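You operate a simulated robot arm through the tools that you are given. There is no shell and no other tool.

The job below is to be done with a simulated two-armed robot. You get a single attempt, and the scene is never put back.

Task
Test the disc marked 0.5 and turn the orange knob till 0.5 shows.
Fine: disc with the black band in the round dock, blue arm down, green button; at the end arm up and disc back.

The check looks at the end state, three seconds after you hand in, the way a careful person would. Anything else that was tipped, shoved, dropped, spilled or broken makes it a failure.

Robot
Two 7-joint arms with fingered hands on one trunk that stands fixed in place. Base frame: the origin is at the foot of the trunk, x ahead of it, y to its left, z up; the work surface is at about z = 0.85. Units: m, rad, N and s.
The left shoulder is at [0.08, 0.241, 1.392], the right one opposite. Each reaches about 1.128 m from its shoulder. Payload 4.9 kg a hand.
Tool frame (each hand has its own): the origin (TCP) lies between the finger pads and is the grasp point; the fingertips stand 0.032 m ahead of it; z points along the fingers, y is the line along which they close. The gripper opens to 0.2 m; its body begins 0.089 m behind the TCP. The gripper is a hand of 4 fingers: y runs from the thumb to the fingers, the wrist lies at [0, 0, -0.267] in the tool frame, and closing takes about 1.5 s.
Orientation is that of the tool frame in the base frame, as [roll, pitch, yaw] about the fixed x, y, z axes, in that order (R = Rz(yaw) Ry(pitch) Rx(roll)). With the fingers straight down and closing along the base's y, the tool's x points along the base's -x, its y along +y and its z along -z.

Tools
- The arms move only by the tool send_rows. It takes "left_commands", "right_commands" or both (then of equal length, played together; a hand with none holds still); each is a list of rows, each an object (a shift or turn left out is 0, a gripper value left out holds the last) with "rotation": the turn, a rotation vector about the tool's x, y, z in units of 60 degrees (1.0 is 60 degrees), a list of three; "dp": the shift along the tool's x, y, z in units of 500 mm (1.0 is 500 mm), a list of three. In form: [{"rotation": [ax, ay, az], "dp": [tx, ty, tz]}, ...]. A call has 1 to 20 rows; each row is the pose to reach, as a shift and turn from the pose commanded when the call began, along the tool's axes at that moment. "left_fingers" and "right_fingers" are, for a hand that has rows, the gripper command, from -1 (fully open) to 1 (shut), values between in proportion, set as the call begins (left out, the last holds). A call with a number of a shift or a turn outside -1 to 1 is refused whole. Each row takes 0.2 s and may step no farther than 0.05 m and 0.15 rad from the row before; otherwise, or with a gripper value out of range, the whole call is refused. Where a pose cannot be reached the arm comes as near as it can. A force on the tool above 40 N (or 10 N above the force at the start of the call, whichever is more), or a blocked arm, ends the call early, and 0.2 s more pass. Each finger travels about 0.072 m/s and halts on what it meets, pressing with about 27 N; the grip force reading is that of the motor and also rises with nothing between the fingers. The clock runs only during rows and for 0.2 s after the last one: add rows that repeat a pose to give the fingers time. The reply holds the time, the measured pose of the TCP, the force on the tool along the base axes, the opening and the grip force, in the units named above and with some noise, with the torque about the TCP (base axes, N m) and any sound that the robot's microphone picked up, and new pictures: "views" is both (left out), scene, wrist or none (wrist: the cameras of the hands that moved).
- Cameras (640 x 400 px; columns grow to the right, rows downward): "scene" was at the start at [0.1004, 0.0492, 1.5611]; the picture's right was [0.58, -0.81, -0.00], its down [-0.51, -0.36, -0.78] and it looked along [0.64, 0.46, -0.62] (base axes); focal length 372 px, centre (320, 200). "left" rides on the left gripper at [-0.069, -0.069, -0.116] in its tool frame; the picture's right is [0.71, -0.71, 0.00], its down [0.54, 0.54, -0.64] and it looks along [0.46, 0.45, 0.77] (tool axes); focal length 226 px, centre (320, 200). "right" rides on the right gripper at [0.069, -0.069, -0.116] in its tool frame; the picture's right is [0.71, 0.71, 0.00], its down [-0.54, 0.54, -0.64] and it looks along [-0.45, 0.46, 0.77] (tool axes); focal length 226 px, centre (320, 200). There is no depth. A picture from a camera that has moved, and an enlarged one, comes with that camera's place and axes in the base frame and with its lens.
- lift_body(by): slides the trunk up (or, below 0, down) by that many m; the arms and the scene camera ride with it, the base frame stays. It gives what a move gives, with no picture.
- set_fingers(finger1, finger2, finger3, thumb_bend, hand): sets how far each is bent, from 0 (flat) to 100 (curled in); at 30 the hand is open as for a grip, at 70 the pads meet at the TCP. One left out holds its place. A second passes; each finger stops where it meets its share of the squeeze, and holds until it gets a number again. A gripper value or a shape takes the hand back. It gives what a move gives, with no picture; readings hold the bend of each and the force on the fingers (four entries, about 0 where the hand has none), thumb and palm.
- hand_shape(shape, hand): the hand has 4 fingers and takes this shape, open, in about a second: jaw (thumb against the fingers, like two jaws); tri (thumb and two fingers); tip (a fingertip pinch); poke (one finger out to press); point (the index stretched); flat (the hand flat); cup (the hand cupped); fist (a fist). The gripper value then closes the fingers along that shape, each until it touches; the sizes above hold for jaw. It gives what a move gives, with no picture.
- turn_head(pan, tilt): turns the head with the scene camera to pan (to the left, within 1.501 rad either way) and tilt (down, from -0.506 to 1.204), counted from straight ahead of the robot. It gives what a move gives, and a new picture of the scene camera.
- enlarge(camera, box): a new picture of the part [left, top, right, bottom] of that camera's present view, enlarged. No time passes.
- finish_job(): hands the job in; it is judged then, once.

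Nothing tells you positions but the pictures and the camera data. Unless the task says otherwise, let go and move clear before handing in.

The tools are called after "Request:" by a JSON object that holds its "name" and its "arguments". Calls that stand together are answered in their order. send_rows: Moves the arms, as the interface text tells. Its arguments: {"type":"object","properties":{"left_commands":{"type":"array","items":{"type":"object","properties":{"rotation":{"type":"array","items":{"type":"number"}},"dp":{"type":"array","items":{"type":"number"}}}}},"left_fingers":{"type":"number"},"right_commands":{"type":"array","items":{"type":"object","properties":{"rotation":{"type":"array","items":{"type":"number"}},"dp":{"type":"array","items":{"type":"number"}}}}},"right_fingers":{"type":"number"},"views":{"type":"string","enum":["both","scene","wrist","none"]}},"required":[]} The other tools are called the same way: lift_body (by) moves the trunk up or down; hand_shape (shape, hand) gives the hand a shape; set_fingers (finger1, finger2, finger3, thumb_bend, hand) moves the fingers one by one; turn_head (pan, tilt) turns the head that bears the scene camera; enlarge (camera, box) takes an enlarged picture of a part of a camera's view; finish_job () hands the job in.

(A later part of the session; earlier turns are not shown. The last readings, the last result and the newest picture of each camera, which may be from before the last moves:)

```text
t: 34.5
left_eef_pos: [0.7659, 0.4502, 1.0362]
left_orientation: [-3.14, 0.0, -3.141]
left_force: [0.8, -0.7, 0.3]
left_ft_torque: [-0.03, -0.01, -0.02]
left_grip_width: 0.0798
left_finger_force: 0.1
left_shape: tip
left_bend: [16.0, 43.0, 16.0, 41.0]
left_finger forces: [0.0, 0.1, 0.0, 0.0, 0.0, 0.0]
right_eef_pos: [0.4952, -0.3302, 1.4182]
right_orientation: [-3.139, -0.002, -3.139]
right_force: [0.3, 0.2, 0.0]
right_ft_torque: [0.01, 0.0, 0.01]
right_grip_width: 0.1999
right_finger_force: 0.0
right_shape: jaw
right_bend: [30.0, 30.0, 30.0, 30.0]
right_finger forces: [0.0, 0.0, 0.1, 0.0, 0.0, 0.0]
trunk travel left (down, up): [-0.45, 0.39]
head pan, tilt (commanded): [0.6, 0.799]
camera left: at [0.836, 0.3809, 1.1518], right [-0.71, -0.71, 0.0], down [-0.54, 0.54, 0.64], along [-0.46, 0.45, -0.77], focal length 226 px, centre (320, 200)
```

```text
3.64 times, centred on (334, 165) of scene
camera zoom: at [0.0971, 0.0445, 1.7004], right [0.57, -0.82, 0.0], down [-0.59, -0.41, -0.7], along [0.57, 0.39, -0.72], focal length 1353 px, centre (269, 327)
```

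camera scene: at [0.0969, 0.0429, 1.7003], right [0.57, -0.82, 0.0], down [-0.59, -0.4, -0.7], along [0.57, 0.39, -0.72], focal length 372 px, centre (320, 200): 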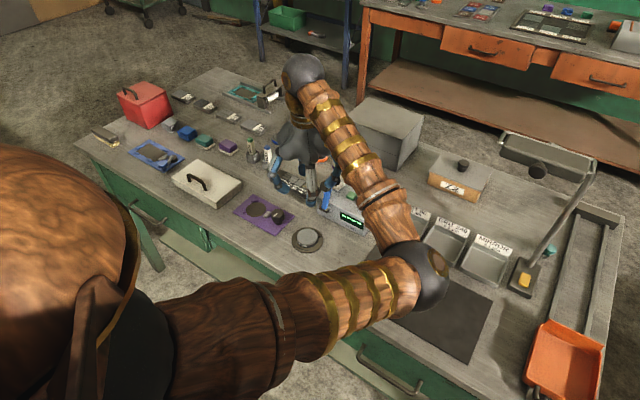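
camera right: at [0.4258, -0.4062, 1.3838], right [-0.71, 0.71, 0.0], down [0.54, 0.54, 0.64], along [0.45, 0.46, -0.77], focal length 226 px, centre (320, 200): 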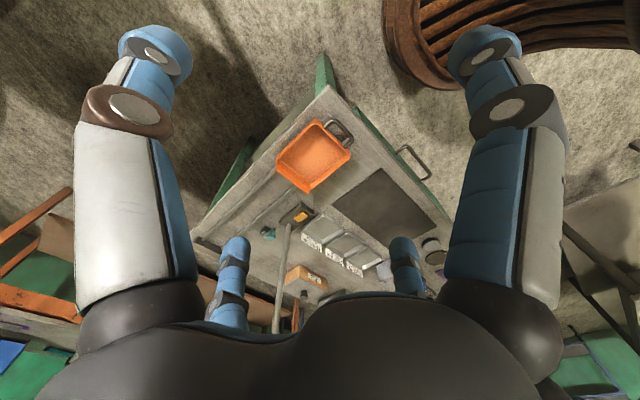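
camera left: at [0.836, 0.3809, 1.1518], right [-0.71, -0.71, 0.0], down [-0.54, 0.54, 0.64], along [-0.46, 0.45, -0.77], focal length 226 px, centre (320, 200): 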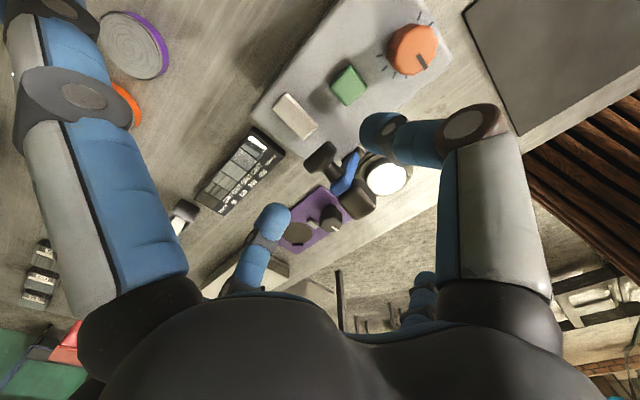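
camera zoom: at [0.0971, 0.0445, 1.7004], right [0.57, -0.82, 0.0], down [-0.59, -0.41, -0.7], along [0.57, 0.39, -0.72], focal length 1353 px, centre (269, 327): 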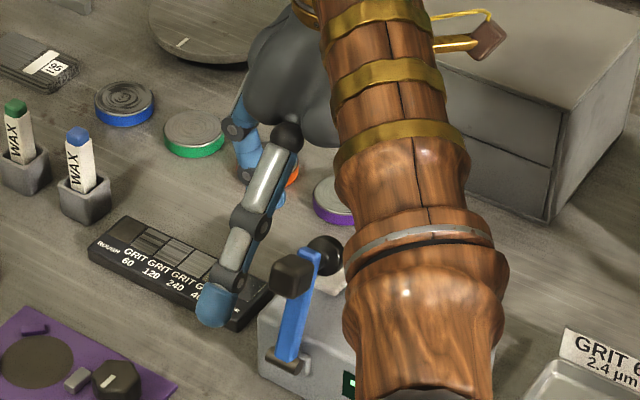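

The knob centre is right under the TCP in the wrist view. I'll descend the last 35 mm and pinch it.

Request:
{"name": "send_rows", "arguments": {"left_commands": [{"dp": [0, 0, 0.03]}, {"dp": [0, 0, 0.055]}, {"dp": [0, 0, 0.071]}, {"dp": [0, 0, 0.071]}], "views": "none"}}

Request:
{"name": "send_rows", "arguments": {"left_commands": [{"dp": [0, 0, 0]}, {"dp": [0, 0, 0]}, {"dp": [0, 0, 0]}, {"dp": [0, 0, 0]}, {"dp": [0, 0, 0]}], "left_fingers": 0.8, "views": "wrist"}}

Request:
{"name": "enlarge", "arguments": {"camera": "left", "box": [200, 80, 440, 280]}}

```text
t: 35.5
left_eef_pos: [0.7654, 0.4496, 1.0029]
left_orientation: [-3.141, -0.001, -3.141]
left_force: [-0.7, -1.3, 0.2]
left_ft_torque: [0.02, -0.01, -0.01]
left_grip_width: 0.0795
left_finger_force: 0.0
left_shape: tip
left_bend: [16.0, 43.0, 16.0, 41.0]
left_finger forces: [0.1, 0.1, 0.1, 0.1, 0.0, 0.0]
right_eef_pos: [0.4954, -0.3304, 1.4188]
right_orientation: [-3.14, -0.005, -3.139]
right_force: [0.0, 0.2, -0.9]
right_ft_torque: [-0.03, 0.01, -0.01]
right_grip_width: 0.1999
right_finger_force: 0.0
right_shape: jaw
right_bend: [30.0, 30.0, 30.0, 30.0]
right_finger forces: [0.0, 0.0, 0.0, 0.0, 0.0, 0.1]
trunk travel left (down, up): [-0.45, 0.39]
head pan, tilt (commanded): [0.6, 0.799]
```

```text
t: 36.7
left_eef_pos: [0.7658, 0.4495, 1.0022]
left_orientation: [3.141, 0.001, 3.141]
left_force: [0.9, -0.5, -0.3]
left_ft_torque: [0.03, 0.01, 0.0]
left_grip_width: 0.0233
left_finger_force: 26.9
left_shape: tip
left_bend: [28.0, 60.0, 28.0, 60.0]
left_finger forces: [0.0, 24.2, 0.1, 0.0, 24.1, 0.0]
right_eef_pos: [0.4951, -0.3312, 1.4198]
right_orientation: [-3.141, -0.002, -3.14]
right_force: [0.0, -0.6, -0.1]
right_ft_torque: [0.02, 0.02, -0.01]
right_grip_width: 0.1998
right_finger_force: 0.0
right_shape: jaw
right_bend: [30.0, 30.0, 30.0, 30.0]
right_finger forces: [0.0, 0.0, 0.0, 0.0, 0.1, 0.1]
trunk travel left (down, up): [-0.45, 0.39]
head pan, tilt (commanded): [0.6, 0.799]
camera left: at [0.8356, 0.3805, 1.1169], right [-0.71, -0.71, 0.0], down [-0.54, 0.54, 0.64], along [-0.46, 0.45, -0.77], focal length 226 px, centre (320, 200)
```

left: 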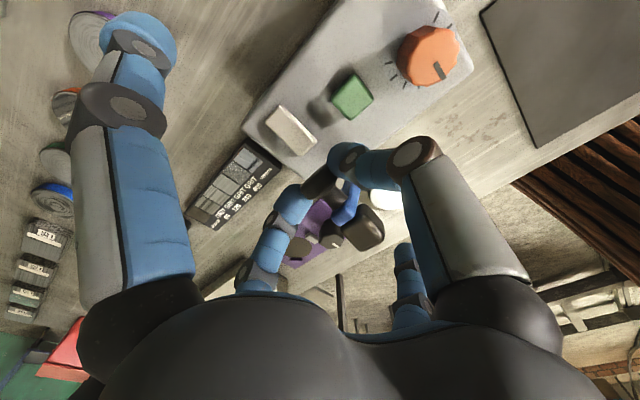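

```text
2.00 times, centred on (320, 180) of left
camera zoom: at [0.8356, 0.3805, 1.1169], right [-0.71, -0.71, 0.0], down [-0.54, 0.54, 0.64], along [-0.46, 0.45, -0.77], focal length 452 px, centre (320, 240)
```

zoom: 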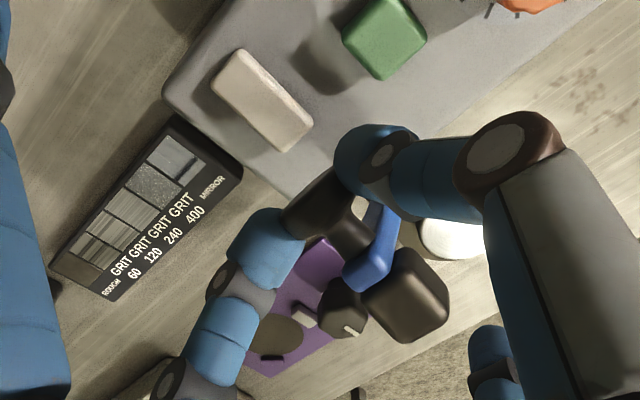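

The knob is pinched at about 24 N from each side. The spare fingers curled in slightly, so I'll open them to keep them clear of the tester during the swing.

Request:
{"name": "set_fingers", "arguments": {"hand": "left", "finger1": 6, "finger3": 6}}

```text
t: 37.7
left_eef_pos: [0.7669, 0.4493, 1.002]
left_orientation: [-3.142, 0.001, -3.141]
left_force: [0.3, 0.1, 0.3]
left_ft_torque: [-0.01, -0.04, 0.02]
left_grip_width: 0.1269
left_finger_force: 24.3
left_shape: fingers
left_bend: [7.0, 60.0, 7.0, 60.0]
left_finger forces: [0.1, 24.2, 0.1, 0.1, 24.1, 0.1]
right_eef_pos: [0.4961, -0.3314, 1.4199]
right_orientation: [-3.139, -0.001, -3.139]
right_force: [0.3, 1.2, 0.4]
right_ft_torque: [-0.02, 0.01, 0.03]
right_grip_width: 0.2001
right_finger_force: 0.1
right_shape: jaw
right_bend: [30.0, 30.0, 30.0, 30.0]
right_finger forces: [0.1, 0.0, 0.0, 0.0, 0.0, 0.0]
trunk travel left (down, up): [-0.45, 0.39]
head pan, tilt (commanded): [0.6, 0.799]
```

The pinch still holds. I'll swing the lever the first 30° along its arc and check the forces.

Request:
{"name": "send_rows", "arguments": {"left_commands": [{"dp": [0.0198, 0, -0.0112]}, {"dp": [0.041, 0, -0.0202]}, {"dp": [0.0662, 0, -0.027]}, {"dp": [0.089, 0, -0.0302]}], "views": "wrist"}}

Request:
{"name": "enlarge", "arguments": {"camera": "scene", "box": [270, 130, 398, 240]}}

Request:
{"name": "enlarge", "arguments": {"camera": "left", "box": [200, 80, 440, 280]}}

```text
t: 38.7
left_eef_pos: [0.7208, 0.4484, 1.0185]
left_orientation: [-3.141, -0.001, -3.14]
left_force: [3.8, 3.9, 8.4]
left_ft_torque: [0.14, -0.28, 0.06]
left_grip_width: 0.1265
left_finger_force: 27.4
left_shape: fingers
left_bend: [7.0, 60.0, 7.0, 60.0]
left_finger forces: [0.0, 29.3, 0.0, 0.1, 26.3, 0.1]
right_eef_pos: [0.4943, -0.3308, 1.4191]
right_orientation: [-3.141, -0.002, -3.139]
right_force: [-0.1, -0.3, -0.8]
right_ft_torque: [-0.01, -0.01, 0.02]
right_grip_width: 0.2
right_finger_force: 0.1
right_shape: jaw
right_bend: [30.0, 30.0, 30.0, 30.0]
right_finger forces: [0.0, 0.0, 0.0, 0.0, 0.0, 0.0]
trunk travel left (down, up): [-0.45, 0.39]
head pan, tilt (commanded): [0.6, 0.799]
camera left: at [0.7903, 0.3799, 1.1334], right [-0.71, -0.71, 0.0], down [-0.54, 0.54, 0.64], along [-0.46, 0.45, -0.77], focal length 226 px, centre (320, 200)
```

left: 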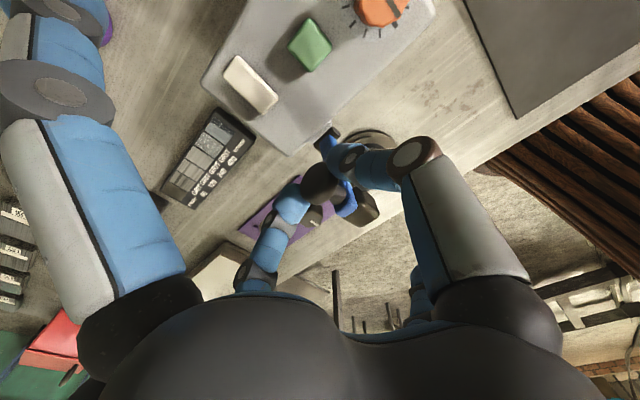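

```text
3.64 times, centred on (334, 185) of scene
camera zoom: at [0.0959, 0.0444, 1.7005], right [0.57, -0.82, 0.0], down [-0.59, -0.41, -0.7], along [0.58, 0.39, -0.72], focal length 1353 px, centre (269, 254)
```

zoom: 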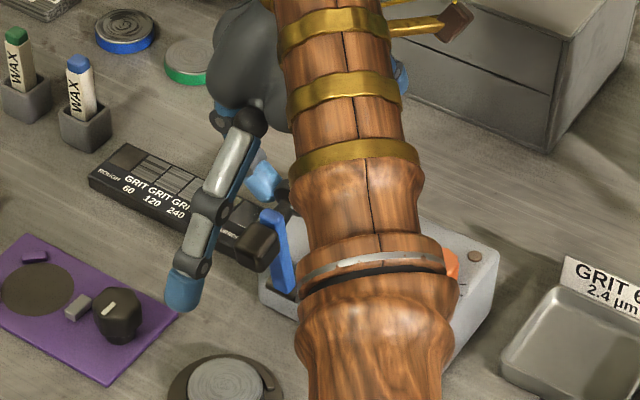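

```text
2.00 times, centred on (320, 180) of left
camera zoom: at [0.7903, 0.3799, 1.1334], right [-0.71, -0.71, 0.0], down [-0.54, 0.54, 0.64], along [-0.46, 0.45, -0.77], focal length 452 px, centre (320, 240)
```

zoom: 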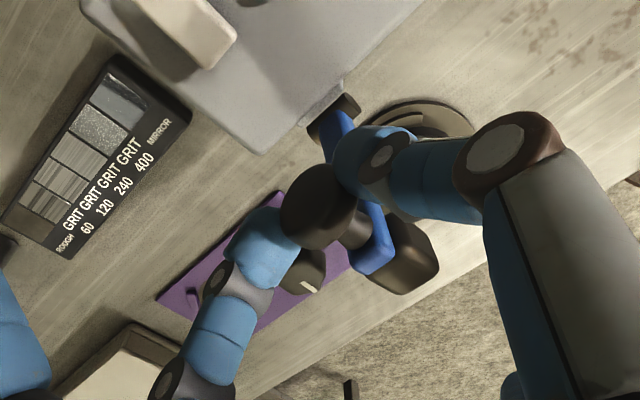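

The lever follows, with a modest 8 N upward reaction. I'll continue the arc a touch higher.

Request:
{"name": "send_rows", "arguments": {"left_commands": [{"dp": [0.026, 0, -0.0034]}, {"dp": [0.0488, 0, -0.001]}, {"dp": [0.074, 0, 0.006]}, {"dp": [0.0952, 0, 0.0148]}], "views": "none"}}

Request:
{"name": "enlarge", "arguments": {"camera": "scene", "box": [270, 130, 398, 240]}}

Request:
{"name": "enlarge", "arguments": {"camera": "left", "box": [200, 80, 440, 280]}}

```text
t: 39.7
left_eef_pos: [0.6724, 0.4497, 1.0107]
left_orientation: [3.141, -0.003, -3.141]
left_force: [1.3, 2.6, 2.4]
left_ft_torque: [0.1, -0.23, 0.05]
left_grip_width: 0.1267
left_finger_force: 25.2
left_shape: fingers
left_bend: [7.0, 60.0, 7.0, 60.0]
left_finger forces: [0.0, 26.7, 0.0, 0.0, 24.5, 0.2]
right_eef_pos: [0.4956, -0.3316, 1.4194]
right_orientation: [-3.14, -0.001, -3.14]
right_force: [-0.1, 0.0, 0.1]
right_ft_torque: [-0.03, 0.0, 0.01]
right_grip_width: 0.1998
right_finger_force: 0.2
right_shape: jaw
right_bend: [30.0, 30.0, 30.0, 30.0]
right_finger forces: [0.0, 0.0, 0.0, 0.1, 0.0, 0.0]
trunk travel left (down, up): [-0.45, 0.39]
head pan, tilt (commanded): [0.6, 0.799]
```

```text
3.64 times, centred on (334, 185) of scene
camera zoom: at [0.0966, 0.0449, 1.7004], right [0.57, -0.82, 0.0], down [-0.59, -0.41, -0.7], along [0.57, 0.39, -0.72], focal length 1353 px, centre (269, 254)
```

zoom: 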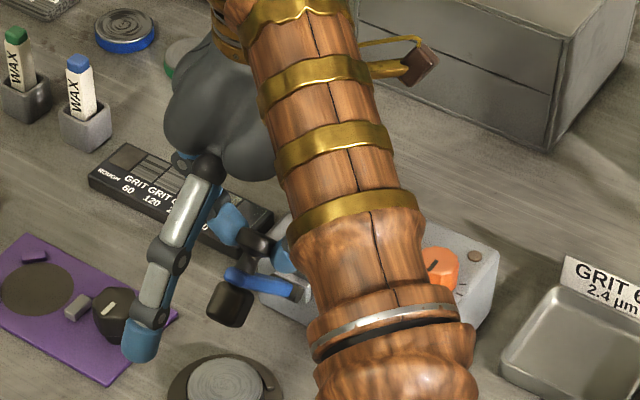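

```text
2.00 times, centred on (320, 180) of left
camera zoom: at [0.7432, 0.3801, 1.1259], right [-0.71, -0.71, 0.0], down [-0.54, 0.54, 0.64], along [-0.46, 0.45, -0.77], focal length 452 px, centre (320, 240)
```

zoom: 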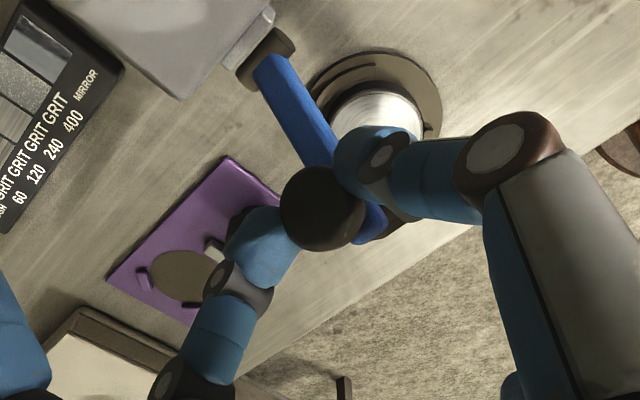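

The lever is halfway down and following smoothly. Next I'll continue down to about 15° above horizontal.

Request:
{"name": "send_rows", "arguments": {"left_commands": [{"dp": [0.0228, 0, 0.013]}, {"dp": [0.041, 0, 0.0268]}, {"dp": [0.0596, 0, 0.0452]}, {"dp": [0.0738, 0, 0.0632]}], "views": "none"}}

Request:
{"name": "enlarge", "arguments": {"camera": "scene", "box": [270, 130, 398, 240]}}

Request:
{"name": "enlarge", "arguments": {"camera": "left", "box": [200, 80, 440, 280]}}

```text
t: 40.7
left_eef_pos: [0.6377, 0.4492, 0.9785]
left_orientation: [3.141, 0.0, -3.139]
left_force: [-2.0, 2.5, 2.6]
left_ft_torque: [0.09, -0.16, 0.01]
left_grip_width: 0.1269
left_finger_force: 24.8
left_shape: fingers
left_bend: [7.0, 60.0, 7.0, 60.0]
left_finger forces: [0.0, 26.7, 0.0, 0.1, 23.1, 0.1]
right_eef_pos: [0.4947, -0.331, 1.4191]
right_orientation: [-3.14, -0.003, -3.14]
right_force: [0.6, 0.3, -0.3]
right_ft_torque: [-0.02, 0.02, 0.02]
right_grip_width: 0.1998
right_finger_force: 0.1
right_shape: jaw
right_bend: [30.0, 30.0, 30.0, 30.0]
right_finger forces: [0.0, 0.0, 0.1, 0.0, 0.0, 0.0]
trunk travel left (down, up): [-0.45, 0.39]
head pan, tilt (commanded): [0.6, 0.799]
```

```text
3.64 times, centred on (334, 185) of scene
camera zoom: at [0.0961, 0.045, 1.7005], right [0.57, -0.82, 0.0], down [-0.59, -0.41, -0.7], along [0.58, 0.39, -0.72], focal length 1353 px, centre (269, 254)
```

zoom: 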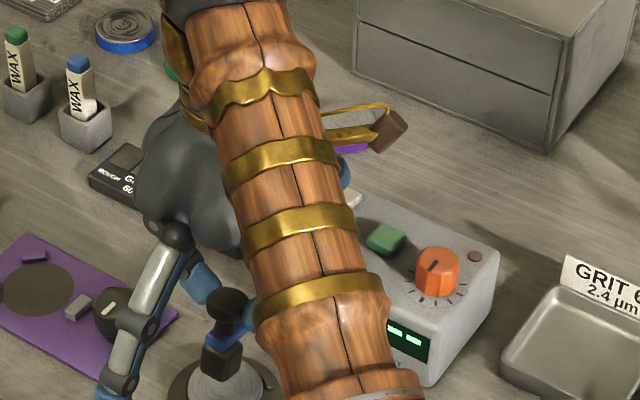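

```text
2.00 times, centred on (320, 180) of left
camera zoom: at [0.7065, 0.3802, 1.0938], right [-0.71, -0.71, 0.0], down [-0.54, 0.54, 0.64], along [-0.46, 0.45, -0.77], focal length 452 px, centre (320, 240)
```

zoom: 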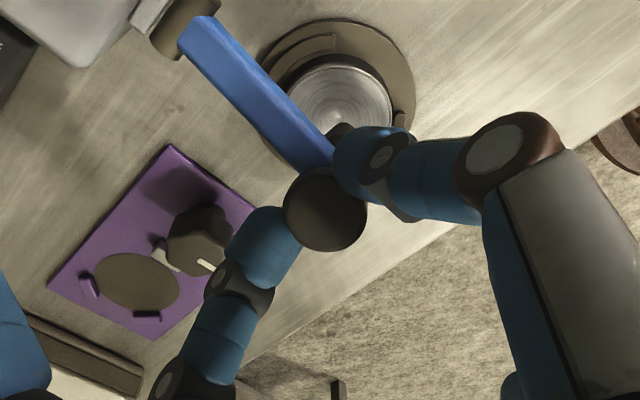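

The lever's last 15° should bring the probe onto the disc. I'll go gently and rely on the force guard.

Request:
{"name": "send_rows", "arguments": {"left_commands": [{"dp": [0.0066, 0, 0.011]}, {"dp": [0.0116, 0, 0.0196]}, {"dp": [0.0172, 0, 0.0314]}, {"dp": [0.0202, 0, 0.038]}], "views": "none"}}

Request:
{"name": "enlarge", "arguments": {"camera": "scene", "box": [270, 150, 398, 260]}}

Request:
{"name": "enlarge", "arguments": {"camera": "left", "box": [200, 40, 440, 240]}}

```text
t: 41.7
left_eef_pos: [0.6275, 0.4479, 0.959]
left_orientation: [-3.141, -0.001, 3.141]
left_force: [2.5, 4.3, 3.4]
left_ft_torque: [0.16, -0.25, 0.04]
left_grip_width: 0.1265
left_finger_force: 25.0
left_shape: fingers
left_bend: [7.0, 60.0, 7.0, 60.0]
left_finger forces: [0.0, 27.7, 0.1, 0.0, 22.8, 0.0]
right_eef_pos: [0.4953, -0.3297, 1.4204]
right_orientation: [-3.14, -0.001, -3.14]
right_force: [-0.2, 0.0, 0.2]
right_ft_torque: [0.01, 0.03, 0.0]
right_grip_width: 0.2002
right_finger_force: 0.1
right_shape: jaw
right_bend: [30.0, 30.0, 30.0, 30.0]
right_finger forces: [0.1, 0.1, 0.0, 0.0, 0.1, 0.0]
trunk travel left (down, up): [-0.45, 0.39]
head pan, tilt (commanded): [0.6, 0.799]
```

```text
3.64 times, centred on (334, 205) of scene
camera zoom: at [0.0971, 0.0453, 1.7004], right [0.57, -0.82, 0.0], down [-0.59, -0.41, -0.7], along [0.57, 0.39, -0.72], focal length 1353 px, centre (269, 182)
```

zoom: 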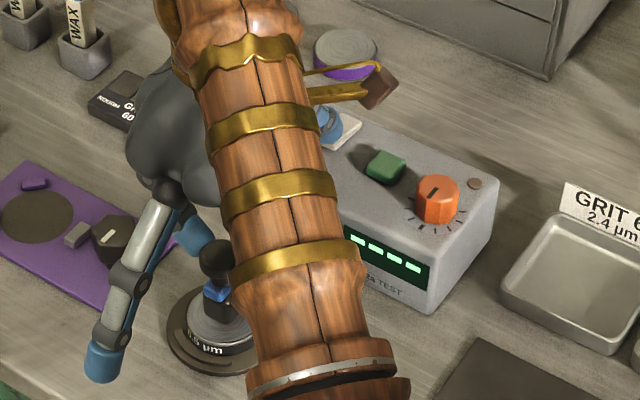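

```text
2.00 times, centred on (320, 140) of left
camera zoom: at [0.6967, 0.3799, 1.0747], right [-0.71, -0.71, 0.0], down [-0.54, 0.54, 0.64], along [-0.45, 0.45, -0.77], focal length 452 px, centre (320, 320)
```

zoom: 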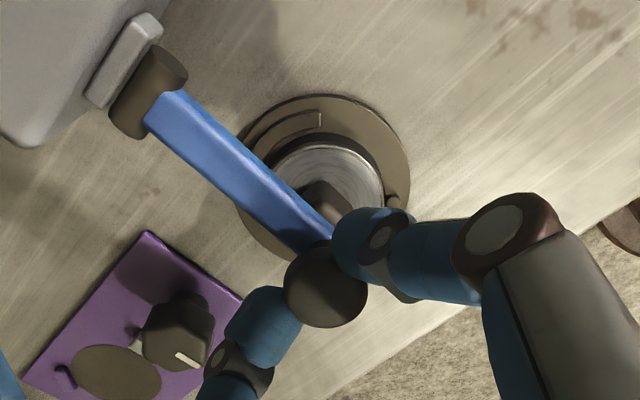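

The probe head is just above the disc. I'll press down a few more millimetres until it seats.

Request:
{"name": "send_rows", "arguments": {"left_commands": [{"dp": [0.001, 0, 0.003]}, {"dp": [0.0018, 0, 0.0056]}, {"dp": [0.003, 0, 0.009]}], "views": "none"}}

Request:
{"name": "enlarge", "arguments": {"camera": "left", "box": [240, 60, 400, 200]}}

```text
t: 42.5
left_eef_pos: [0.6264, 0.4472, 0.957]
left_orientation: [-3.141, 0.007, -3.142]
left_force: [14.0, 8.2, 28.9]
left_ft_torque: [0.38, -0.51, 0.27]
left_grip_width: 0.1266
left_finger_force: 36.6
left_shape: fingers
left_bend: [7.0, 59.0, 7.0, 60.0]
left_finger forces: [0.1, 40.2, 0.0, 0.0, 32.6, 0.1]
right_eef_pos: [0.4944, -0.3318, 1.4202]
right_orientation: [-3.141, -0.003, -3.14]
right_force: [0.6, 0.3, 1.2]
right_ft_torque: [0.04, 0.03, 0.0]
right_grip_width: 0.1995
right_finger_force: 0.0
right_shape: jaw
right_bend: [30.0, 30.0, 30.0, 30.0]
right_finger forces: [0.0, 0.0, 0.1, 0.1, 0.0, 0.1]
trunk travel left (down, up): [-0.45, 0.39]
head pan, tilt (commanded): [0.6, 0.799]
```

```text
2.86 times, centred on (320, 130) of left
camera zoom: at [0.695, 0.3784, 1.0725], right [-0.71, -0.71, -0.01], down [-0.54, 0.54, 0.64], along [-0.45, 0.46, -0.77], focal length 646 px, centre (320, 400)
```

zoom: 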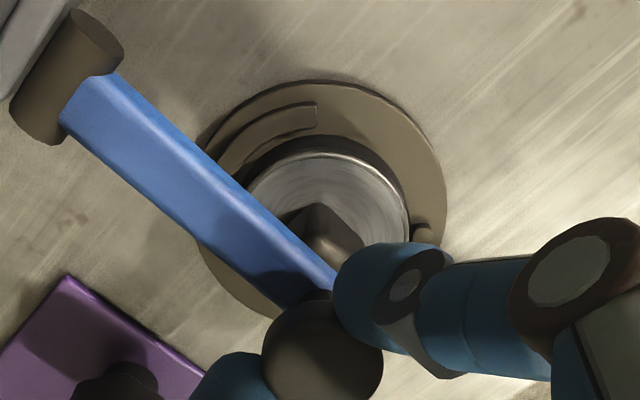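

The probe has seated, with a 29 N reaction and no further travel. I'll relieve the push and let go of the knob.

Request:
{"name": "send_rows", "arguments": {"left_commands": [{"dp": [-0.001, 0, -0.004]}, {"dp": [-0.002, 0, -0.007]}, {"dp": [-0.002, 0, -0.007]}], "views": "none"}}

Request:
{"name": "send_rows", "arguments": {"left_commands": [{"dp": [0, 0, 0]}, {"dp": [0, 0, 0]}, {"dp": [0, 0, 0]}, {"dp": [0, 0, 0]}, {"dp": [0, 0, 0]}], "left_fingers": 0.2, "views": "wrist"}}

Request:
{"name": "enlarge", "arguments": {"camera": "left", "box": [240, 60, 400, 200]}}

```text
t: 43.3
left_eef_pos: [0.6271, 0.4478, 0.9577]
left_orientation: [-3.141, -0.001, -3.141]
left_force: [10.8, 3.5, 11.5]
left_ft_torque: [0.13, -0.4, 0.2]
left_grip_width: 0.1269
left_finger_force: 30.7
left_shape: fingers
left_bend: [7.0, 59.0, 7.0, 60.0]
left_finger forces: [0.0, 31.8, 0.1, 0.1, 29.6, 0.0]
right_eef_pos: [0.4947, -0.3318, 1.4189]
right_orientation: [3.141, -0.001, 3.142]
right_force: [-0.3, 0.2, -0.7]
right_ft_torque: [0.02, 0.02, -0.01]
right_grip_width: 0.1997
right_finger_force: 0.1
right_shape: jaw
right_bend: [30.0, 30.0, 30.0, 30.0]
right_finger forces: [0.0, 0.1, 0.0, 0.0, 0.1, 0.0]
trunk travel left (down, up): [-0.45, 0.39]
head pan, tilt (commanded): [0.6, 0.799]
```

```text
t: 44.5
left_eef_pos: [0.6268, 0.4496, 0.9583]
left_orientation: [-3.14, -0.001, -3.141]
left_force: [0.7, -0.2, -0.5]
left_ft_torque: [-0.01, -0.01, -0.02]
left_grip_width: 0.0795
left_finger_force: 0.0
left_shape: tip
left_bend: [15.0, 43.0, 15.0, 41.0]
left_finger forces: [0.0, 0.0, 0.0, 0.1, 0.0, 0.0]
right_eef_pos: [0.4948, -0.3319, 1.4193]
right_orientation: [-3.139, -0.002, -3.14]
right_force: [-0.1, 1.0, 0.1]
right_ft_torque: [-0.02, -0.01, 0.0]
right_grip_width: 0.1999
right_finger_force: 0.1
right_shape: jaw
right_bend: [30.0, 30.0, 30.0, 30.0]
right_finger forces: [0.1, 0.0, 0.0, 0.1, 0.0, 0.0]
trunk travel left (down, up): [-0.45, 0.39]
head pan, tilt (commanded): [0.6, 0.799]
camera left: at [0.6961, 0.3798, 1.0738], right [-0.71, -0.71, 0.0], down [-0.54, 0.54, 0.64], along [-0.46, 0.45, -0.77], focal length 226 px, centre (320, 200)
```

left: 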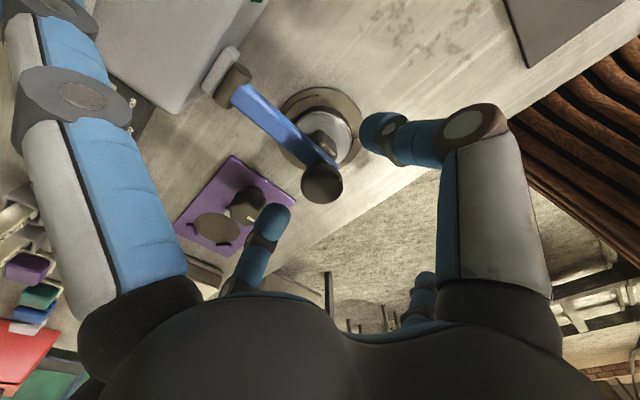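

```text
2.86 times, centred on (320, 130) of left
camera zoom: at [0.6961, 0.3798, 1.0738], right [-0.71, -0.71, 0.0], down [-0.54, 0.54, 0.64], along [-0.46, 0.45, -0.77], focal length 646 px, centre (320, 400)
```

zoom: 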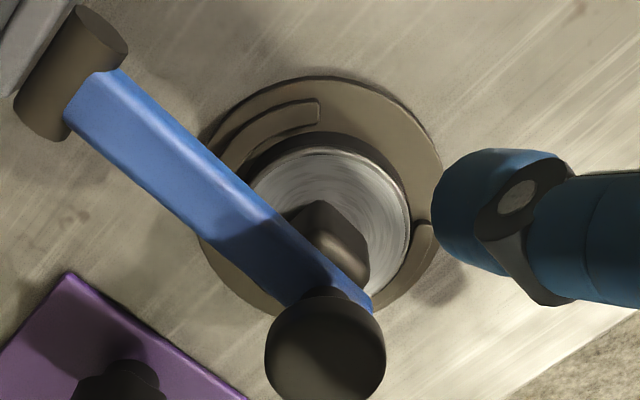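

The lever rests on the disc. I'll lift the hand straight off and check it from the scene camera.

Request:
{"name": "send_rows", "arguments": {"left_commands": [{"dp": [0, 0, -0.06]}, {"dp": [0, 0, -0.14]}, {"dp": [0, 0, -0.22]}, {"dp": [0, 0, -0.3]}], "views": "both"}}

Request:
{"name": "enlarge", "arguments": {"camera": "scene", "box": [270, 150, 398, 260]}}

Request:
{"name": "enlarge", "arguments": {"camera": "left", "box": [200, 0, 440, 200]}}

```text
t: 45.5
left_eef_pos: [0.6284, 0.4497, 1.1084]
left_orientation: [-3.141, -0.001, -3.141]
left_force: [0.4, 0.6, -0.1]
left_ft_torque: [0.01, 0.02, 0.01]
left_grip_width: 0.0795
left_finger_force: 0.0
left_shape: tip
left_bend: [16.0, 43.0, 16.0, 41.0]
left_finger forces: [0.0, 0.1, 0.0, 0.0, 0.0, 0.0]
right_eef_pos: [0.4954, -0.3324, 1.419]
right_orientation: [-3.14, -0.002, -3.14]
right_force: [0.6, -0.7, -0.1]
right_ft_torque: [0.03, -0.03, 0.02]
right_grip_width: 0.1998
right_finger_force: 0.1
right_shape: jaw
right_bend: [30.0, 30.0, 30.0, 30.0]
right_finger forces: [0.0, 0.1, 0.0, 0.0, 0.0, 0.0]
trunk travel left (down, up): [-0.45, 0.39]
head pan, tilt (commanded): [0.6, 0.799]
camera scene: at [0.0967, 0.0435, 1.7003], right [0.57, -0.82, 0.0], down [-0.59, -0.4, -0.7], along [0.57, 0.39, -0.72], focal length 372 px, centre (320, 200)
camera left: at [0.6974, 0.3797, 1.2239], right [-0.71, -0.71, 0.0], down [-0.54, 0.54, 0.64], along [-0.46, 0.45, -0.77], focal length 226 px, centre (320, 200)
```

scene: 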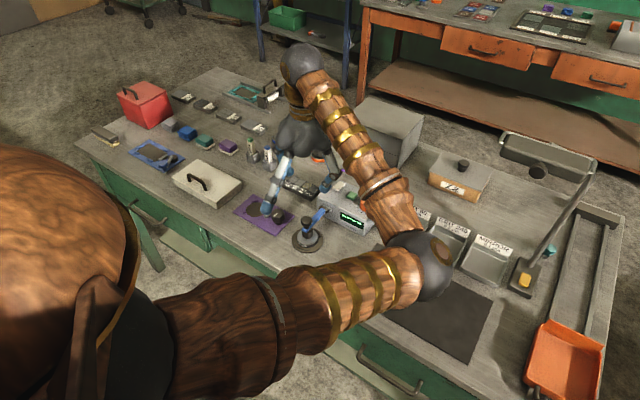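
left: 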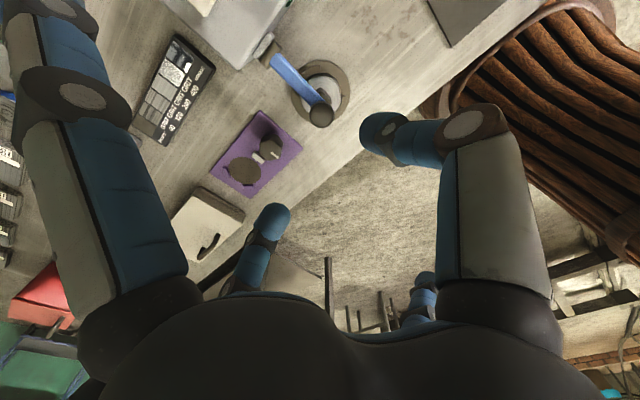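

```text
3.64 times, centred on (334, 205) of scene
camera zoom: at [0.0967, 0.0435, 1.7003], right [0.57, -0.82, 0.0], down [-0.59, -0.4, -0.7], along [0.57, 0.39, -0.72], focal length 1353 px, centre (269, 182)
```

zoom: 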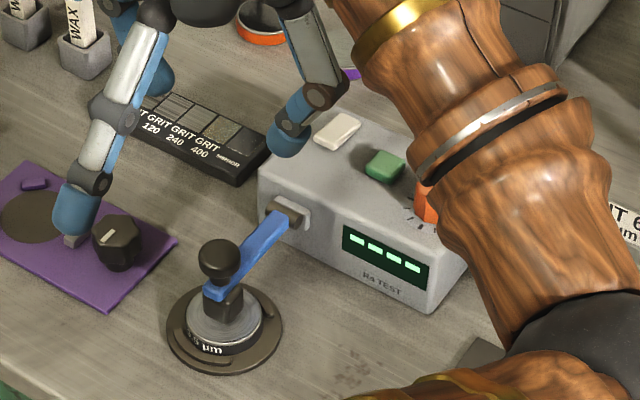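

```text
2.00 times, centred on (320, 100) of left
camera zoom: at [0.6974, 0.3797, 1.2239], right [-0.71, -0.71, 0.0], down [-0.54, 0.54, 0.64], along [-0.46, 0.45, -0.77], focal length 452 px, centre (320, 400)
```

zoom: 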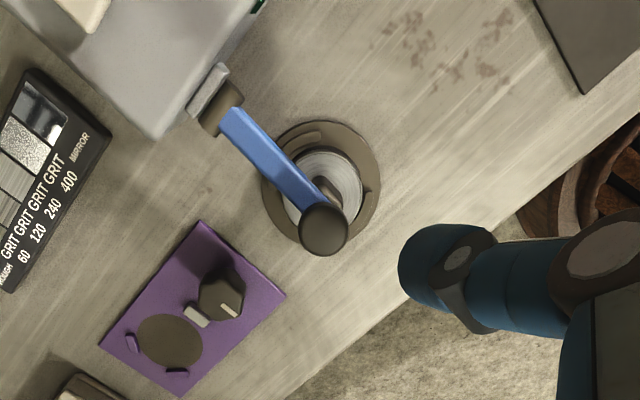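

The disc is docked and the lever is down. Next is the green button, so I'll try the poke shape in the air to see which finger extends.

Request:
{"name": "hand_shape", "arguments": {"shape": "poke", "hand": "left"}}

Request:
{"name": "enlarge", "arguments": {"camera": "left", "box": [0, 0, 640, 400]}}

Request:
{"name": "enlarge", "arguments": {"camera": "scene", "box": [230, 80, 390, 240]}}

```text
t: 46.4
left_eef_pos: [0.6276, 0.4489, 1.109]
left_orientation: [-3.141, 0.001, -3.141]
left_force: [-0.5, 0.0, -1.1]
left_ft_torque: [0.01, 0.04, 0.04]
left_grip_width: 0.0
left_finger_force: 0.0
left_shape: poke
left_bend: [100.0, 100.0, 100.0, 81.0]
left_finger forces: [0.0, 0.0, 0.0, 0.0, 0.1, 0.0]
right_eef_pos: [0.495, -0.3305, 1.4192]
right_orientation: [-3.139, -0.001, -3.14]
right_force: [0.4, -0.5, -0.6]
right_ft_torque: [-0.02, 0.01, 0.01]
right_grip_width: 0.2001
right_finger_force: 0.1
right_shape: jaw
right_bend: [30.0, 30.0, 30.0, 30.0]
right_finger forces: [0.1, 0.0, 0.0, 0.1, 0.0, 0.0]
trunk travel left (down, up): [-0.45, 0.39]
head pan, tilt (commanded): [0.6, 0.799]
```

```text
1.00 times, centred on (320, 200) of left (not enlarged: the box is as wide or as high as the picture)
camera zoom: at [0.6979, 0.3806, 1.223], right [-0.71, -0.71, 0.0], down [-0.54, 0.54, 0.64], along [-0.46, 0.45, -0.77], focal length 226 px, centre (320, 200)
```

zoom: 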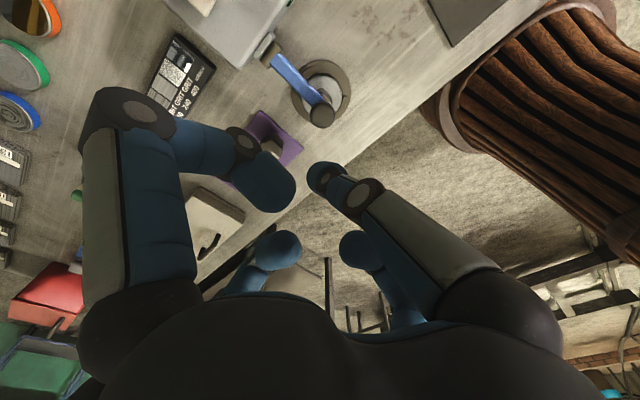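

```text
2.50 times, centred on (310, 160) of scene
camera zoom: at [0.0971, 0.0449, 1.7004], right [0.57, -0.82, 0.0], down [-0.59, -0.41, -0.7], along [0.57, 0.39, -0.72], focal length 930 px, centre (345, 300)
```

zoom: 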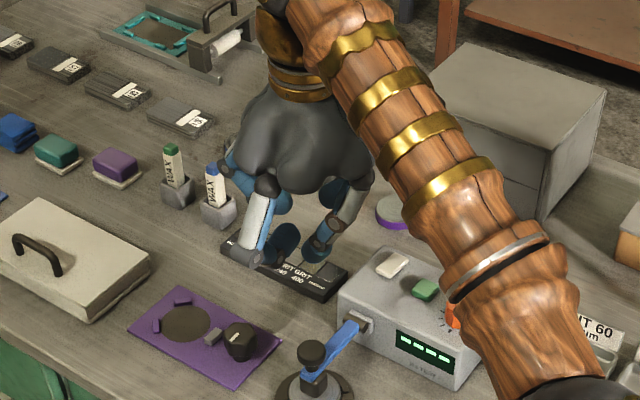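

In poke, the thumb becomes the single pointing digit near the tool axis. Two-view triangulation puts the button top at (0.781, 0.400, 0.932) and the knob top at (0.770, 0.348, 0.944), so I'll hover above the button.

Request:
{"name": "send_rows", "arguments": {"left_commands": [{"dp": [-0.07, -0.02, 0]}, {"dp": [-0.14, -0.04, 0.02]}, {"dp": [-0.21, -0.06, 0.06]}, {"dp": [-0.28, -0.085, 0.1]}, {"dp": [-0.308, -0.094, 0.14]}, {"dp": [-0.308, -0.094, 0.14]}], "views": "wrist"}}

Request:
{"name": "enlarge", "arguments": {"camera": "left", "box": [200, 20, 440, 220]}}

Request:
{"name": "enlarge", "arguments": {"camera": "scene", "box": [290, 120, 418, 240]}}

```text
t: 47.8
left_eef_pos: [0.7821, 0.4041, 1.0394]
left_orientation: [-3.141, 0.0, -3.138]
left_force: [-0.3, -0.8, 0.4]
left_ft_torque: [0.01, -0.05, 0.02]
left_grip_width: 0.0
left_finger_force: 0.1
left_shape: poke
left_bend: [100.0, 100.0, 100.0, 81.0]
left_finger forces: [0.0, 0.1, 0.0, 0.1, 0.0, 0.1]
right_eef_pos: [0.4938, -0.3307, 1.4194]
right_orientation: [-3.141, -0.002, -3.14]
right_force: [-0.3, -0.3, 0.2]
right_ft_torque: [-0.02, 0.01, 0.0]
right_grip_width: 0.1999
right_finger_force: 0.0
right_shape: jaw
right_bend: [30.0, 30.0, 30.0, 30.0]
right_finger forces: [0.0, 0.1, 0.1, 0.0, 0.1, 0.0]
trunk travel left (down, up): [-0.45, 0.39]
head pan, tilt (commanded): [0.6, 0.799]
camera left: at [0.8516, 0.3342, 1.1542], right [-0.71, -0.71, 0.0], down [-0.54, 0.54, 0.64], along [-0.45, 0.45, -0.77], focal length 226 px, centre (320, 200)
```

left: 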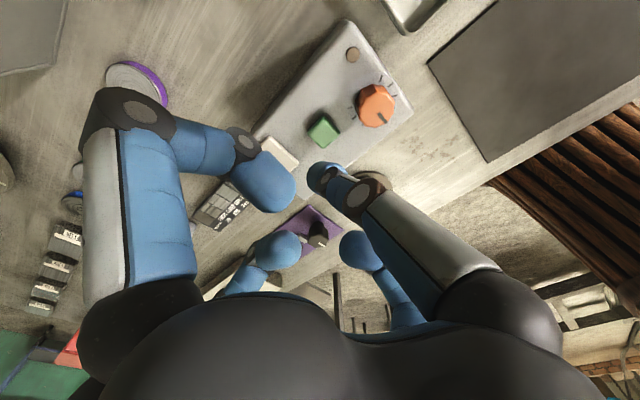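

```text
2.00 times, centred on (320, 120) of left
camera zoom: at [0.8516, 0.3342, 1.1542], right [-0.71, -0.71, 0.0], down [-0.54, 0.54, 0.64], along [-0.45, 0.45, -0.77], focal length 452 px, centre (320, 360)
```

zoom: 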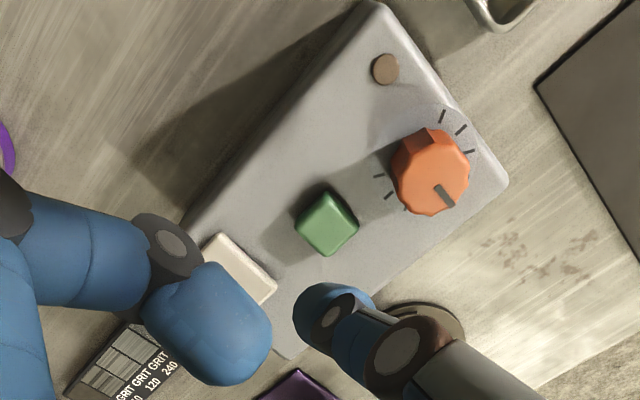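

```text
3.33 times, centred on (354, 180) of scene
camera zoom: at [0.0963, 0.0446, 1.7005], right [0.57, -0.82, 0.0], down [-0.59, -0.41, -0.7], along [0.58, 0.39, -0.72], focal length 1240 px, centre (207, 267)
```

zoom: 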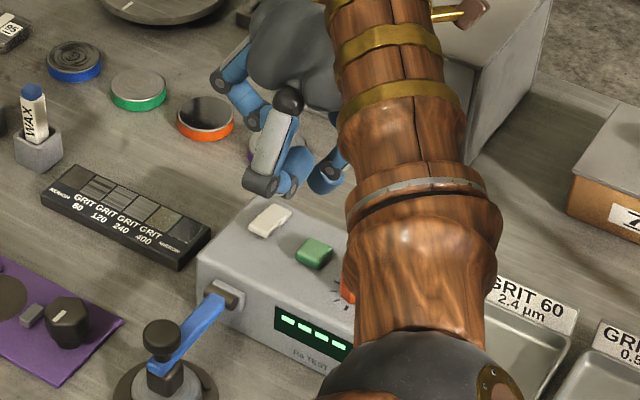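

The thumb tip is within a few millimetres of the button axis. I'll shift slightly and come down to just above the button.

Request:
{"name": "send_rows", "arguments": {"left_commands": [{"dp": [0, -0.008, 0.04]}, {"dp": [0, -0.008, 0.09]}, {"dp": [0, -0.008, 0.12]}, {"dp": [0, -0.008, 0.12]}], "views": "wrist"}}

Request:
{"name": "enlarge", "arguments": {"camera": "left", "box": [200, 60, 440, 260]}}

Request:
{"name": "enlarge", "arguments": {"camera": "scene", "box": [290, 150, 418, 240]}}

```text
t: 48.8
left_eef_pos: [0.7817, 0.3985, 0.9789]
left_orientation: [-3.14, 0.002, 3.141]
left_force: [0.1, 0.5, 0.3]
left_ft_torque: [0.0, -0.01, 0.0]
left_grip_width: 0.0
left_finger_force: 0.0
left_shape: poke
left_bend: [100.0, 100.0, 100.0, 81.0]
left_finger forces: [0.0, 0.0, 0.0, 0.1, 0.1, 0.0]
right_eef_pos: [0.4946, -0.3314, 1.4191]
right_orientation: [-3.139, -0.002, 3.141]
right_force: [-0.3, 0.2, -0.4]
right_ft_torque: [0.02, 0.0, 0.04]
right_grip_width: 0.1999
right_finger_force: 0.1
right_shape: jaw
right_bend: [30.0, 30.0, 30.0, 30.0]
right_finger forces: [0.0, 0.0, 0.0, 0.0, 0.0, 0.0]
trunk travel left (down, up): [-0.45, 0.39]
head pan, tilt (commanded): [0.6, 0.799]
camera left: at [0.8514, 0.3294, 1.0946], right [-0.71, -0.71, 0.0], down [-0.54, 0.54, 0.64], along [-0.45, 0.45, -0.77], focal length 226 px, centre (320, 200)
```

left: 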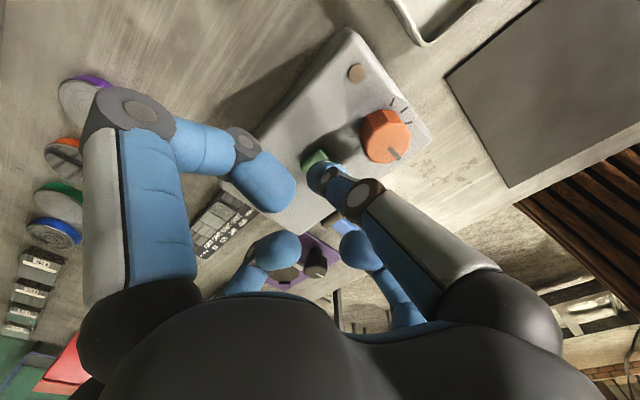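

```text
2.00 times, centred on (320, 160) of left
camera zoom: at [0.8514, 0.3294, 1.0946], right [-0.71, -0.71, 0.0], down [-0.54, 0.54, 0.64], along [-0.45, 0.45, -0.77], focal length 452 px, centre (320, 280)
```

zoom: 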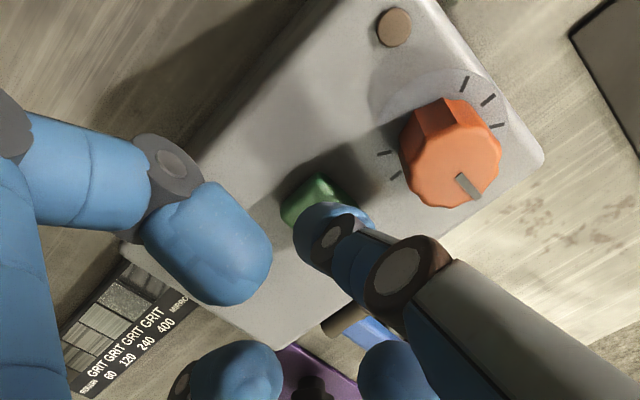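

```text
4.44 times, centred on (354, 195) of scene
camera zoom: at [0.097, 0.0444, 1.7004], right [0.57, -0.82, 0.0], down [-0.59, -0.41, -0.7], along [0.57, 0.39, -0.72], focal length 1654 px, centre (169, 222)
```

zoom: 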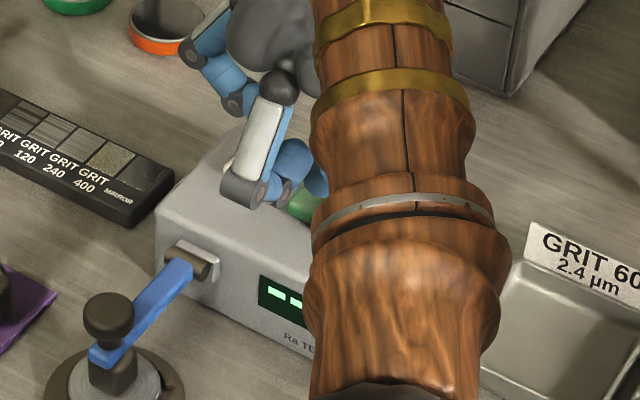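

The thumb tip is right above the button. I'll press down in small steps.

Request:
{"name": "send_rows", "arguments": {"left_commands": [{"dp": [0, 0, 0.006]}, {"dp": [0, 0, 0.012]}, {"dp": [0, 0, 0.018]}, {"dp": [0, 0, 0.022]}], "views": "wrist"}}

Request:
{"name": "enlarge", "arguments": {"camera": "scene", "box": [310, 180, 390, 240]}}

```text
t: 49.8
left_eef_pos: [0.7808, 0.3988, 0.9665]
left_orientation: [-3.14, -0.001, -3.14]
left_force: [-0.1, 0.0, 1.8]
left_ft_torque: [0.0, -0.01, 0.0]
left_grip_width: 0.0
left_finger_force: 0.1
left_shape: poke
left_bend: [100.0, 100.0, 100.0, 81.0]
left_finger forces: [0.1, 0.0, 0.1, 0.0, 2.0, 0.0]
right_eef_pos: [0.4947, -0.3311, 1.4193]
right_orientation: [-3.139, -0.003, -3.14]
right_force: [0.5, 0.0, 0.4]
right_ft_torque: [0.0, 0.01, 0.0]
right_grip_width: 0.1999
right_finger_force: 0.0
right_shape: jaw
right_bend: [30.0, 30.0, 30.0, 30.0]
right_finger forces: [0.0, 0.0, 0.1, 0.1, 0.0, 0.1]
trunk travel left (down, up): [-0.45, 0.39]
head pan, tilt (commanded): [0.6, 0.799]
heard: click
camera left: at [0.8508, 0.3292, 1.0826], right [-0.71, -0.71, 0.0], down [-0.54, 0.54, 0.64], along [-0.46, 0.45, -0.77], focal length 226 px, centre (320, 200)
```

left: 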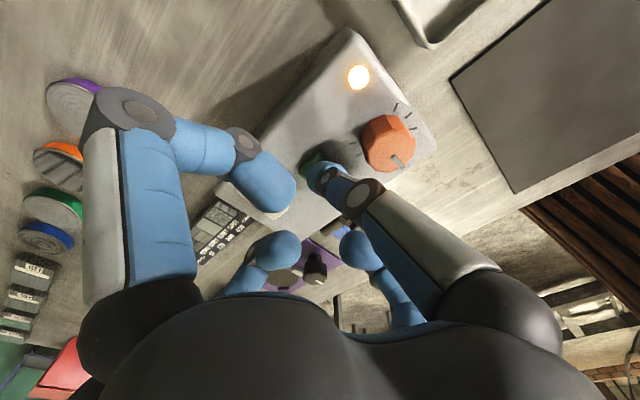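

```text
6.67 times, centred on (350, 210) of scene
camera zoom: at [0.0968, 0.0446, 1.7005], right [0.57, -0.82, 0.0], down [-0.59, -0.41, -0.7], along [0.57, 0.39, -0.72], focal length 2481 px, centre (120, 133)
```

zoom: 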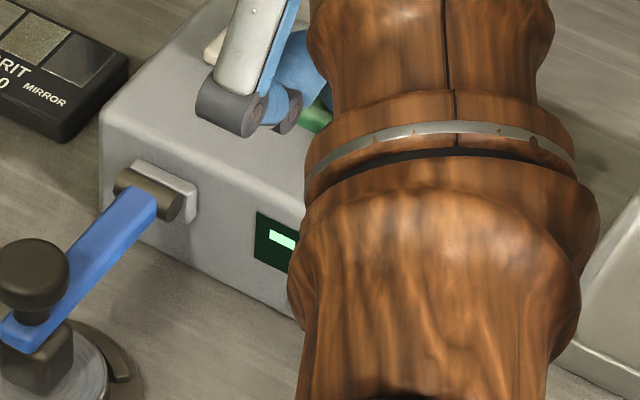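

I heard a click and the indicator lamp lit up. I'll raise the hand and read the display.

Request:
{"name": "send_rows", "arguments": {"left_commands": [{"dp": [0, 0, -0.03]}, {"dp": [0, 0, -0.1]}, {"dp": [0, 0, -0.17]}, {"dp": [0, 0, -0.24]}, {"dp": [0, 0, -0.3]}], "views": "both"}}

Request:
{"name": "enlarge", "arguments": {"camera": "scene", "box": [310, 180, 406, 250]}}

Request:
{"name": "enlarge", "arguments": {"camera": "left", "box": [240, 0, 480, 180]}}

```text
t: 51.0
left_eef_pos: [0.7827, 0.3945, 1.1177]
left_orientation: [-3.14, -0.003, -3.141]
left_force: [-0.2, 0.1, -0.7]
left_ft_torque: [0.0, 0.02, 0.0]
left_grip_width: 0.0
left_finger_force: 0.1
left_shape: poke
left_bend: [100.0, 100.0, 100.0, 81.0]
left_finger forces: [0.0, 0.1, 0.1, 0.0, 0.0, 0.0]
right_eef_pos: [0.4952, -0.332, 1.419]
right_orientation: [-3.141, -0.002, -3.139]
right_force: [0.0, 0.3, -0.8]
right_ft_torque: [0.02, 0.0, -0.02]
right_grip_width: 0.1997
right_finger_force: 0.0
right_shape: jaw
right_bend: [30.0, 30.0, 30.0, 30.0]
right_finger forces: [0.0, 0.0, 0.1, 0.0, 0.0, 0.0]
trunk travel left (down, up): [-0.45, 0.39]
head pan, tilt (commanded): [0.6, 0.799]
camera scene: at [0.0964, 0.0434, 1.7004], right [0.57, -0.82, 0.0], down [-0.59, -0.4, -0.7], along [0.58, 0.39, -0.72], focal length 372 px, centre (320, 200)
camera left: at [0.8514, 0.3264, 1.2324], right [-0.71, -0.71, 0.0], down [-0.54, 0.54, 0.64], along [-0.46, 0.45, -0.77], focal length 226 px, centre (320, 200)
```

scene: 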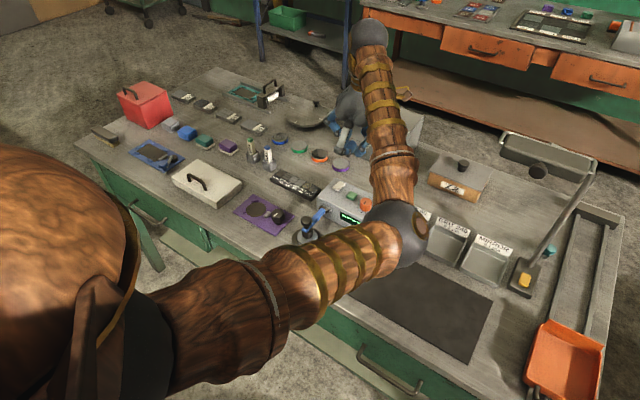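
left: 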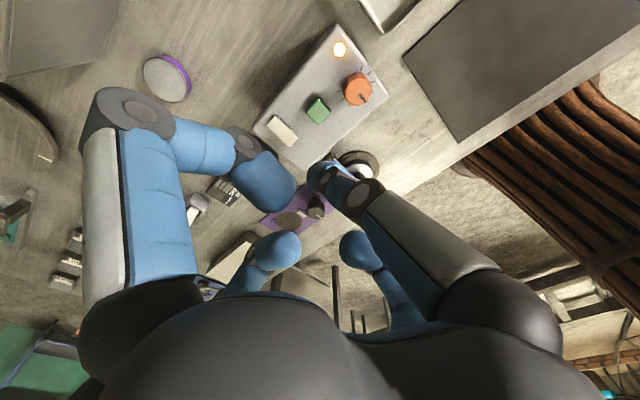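

```text
5.71 times, centred on (358, 215) of scene
camera zoom: at [0.0964, 0.0434, 1.7004], right [0.57, -0.82, 0.0], down [-0.59, -0.4, -0.7], along [0.58, 0.39, -0.72], focal length 2126 px, centre (103, 114)
```

zoom: 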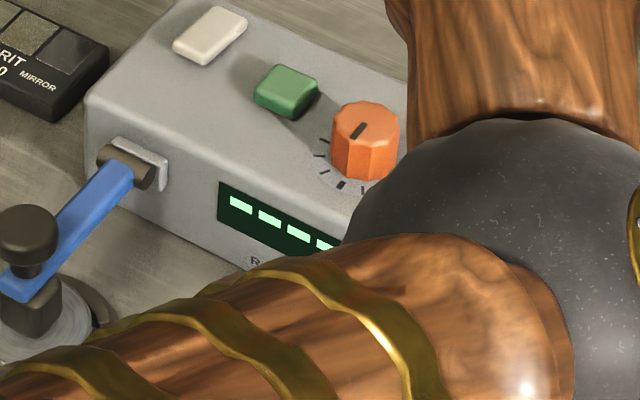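

```text
2.22 times, centred on (360, 90) of left
camera zoom: at [0.8514, 0.3264, 1.2324], right [-0.71, -0.71, 0.0], down [-0.54, 0.54, 0.64], along [-0.46, 0.45, -0.77], focal length 502 px, centre (231, 444)
```

zoom: 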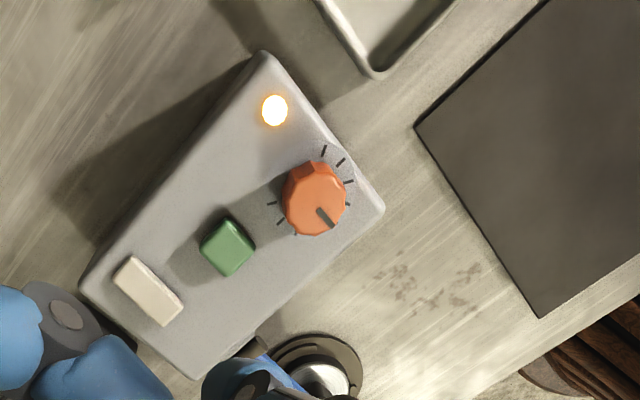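

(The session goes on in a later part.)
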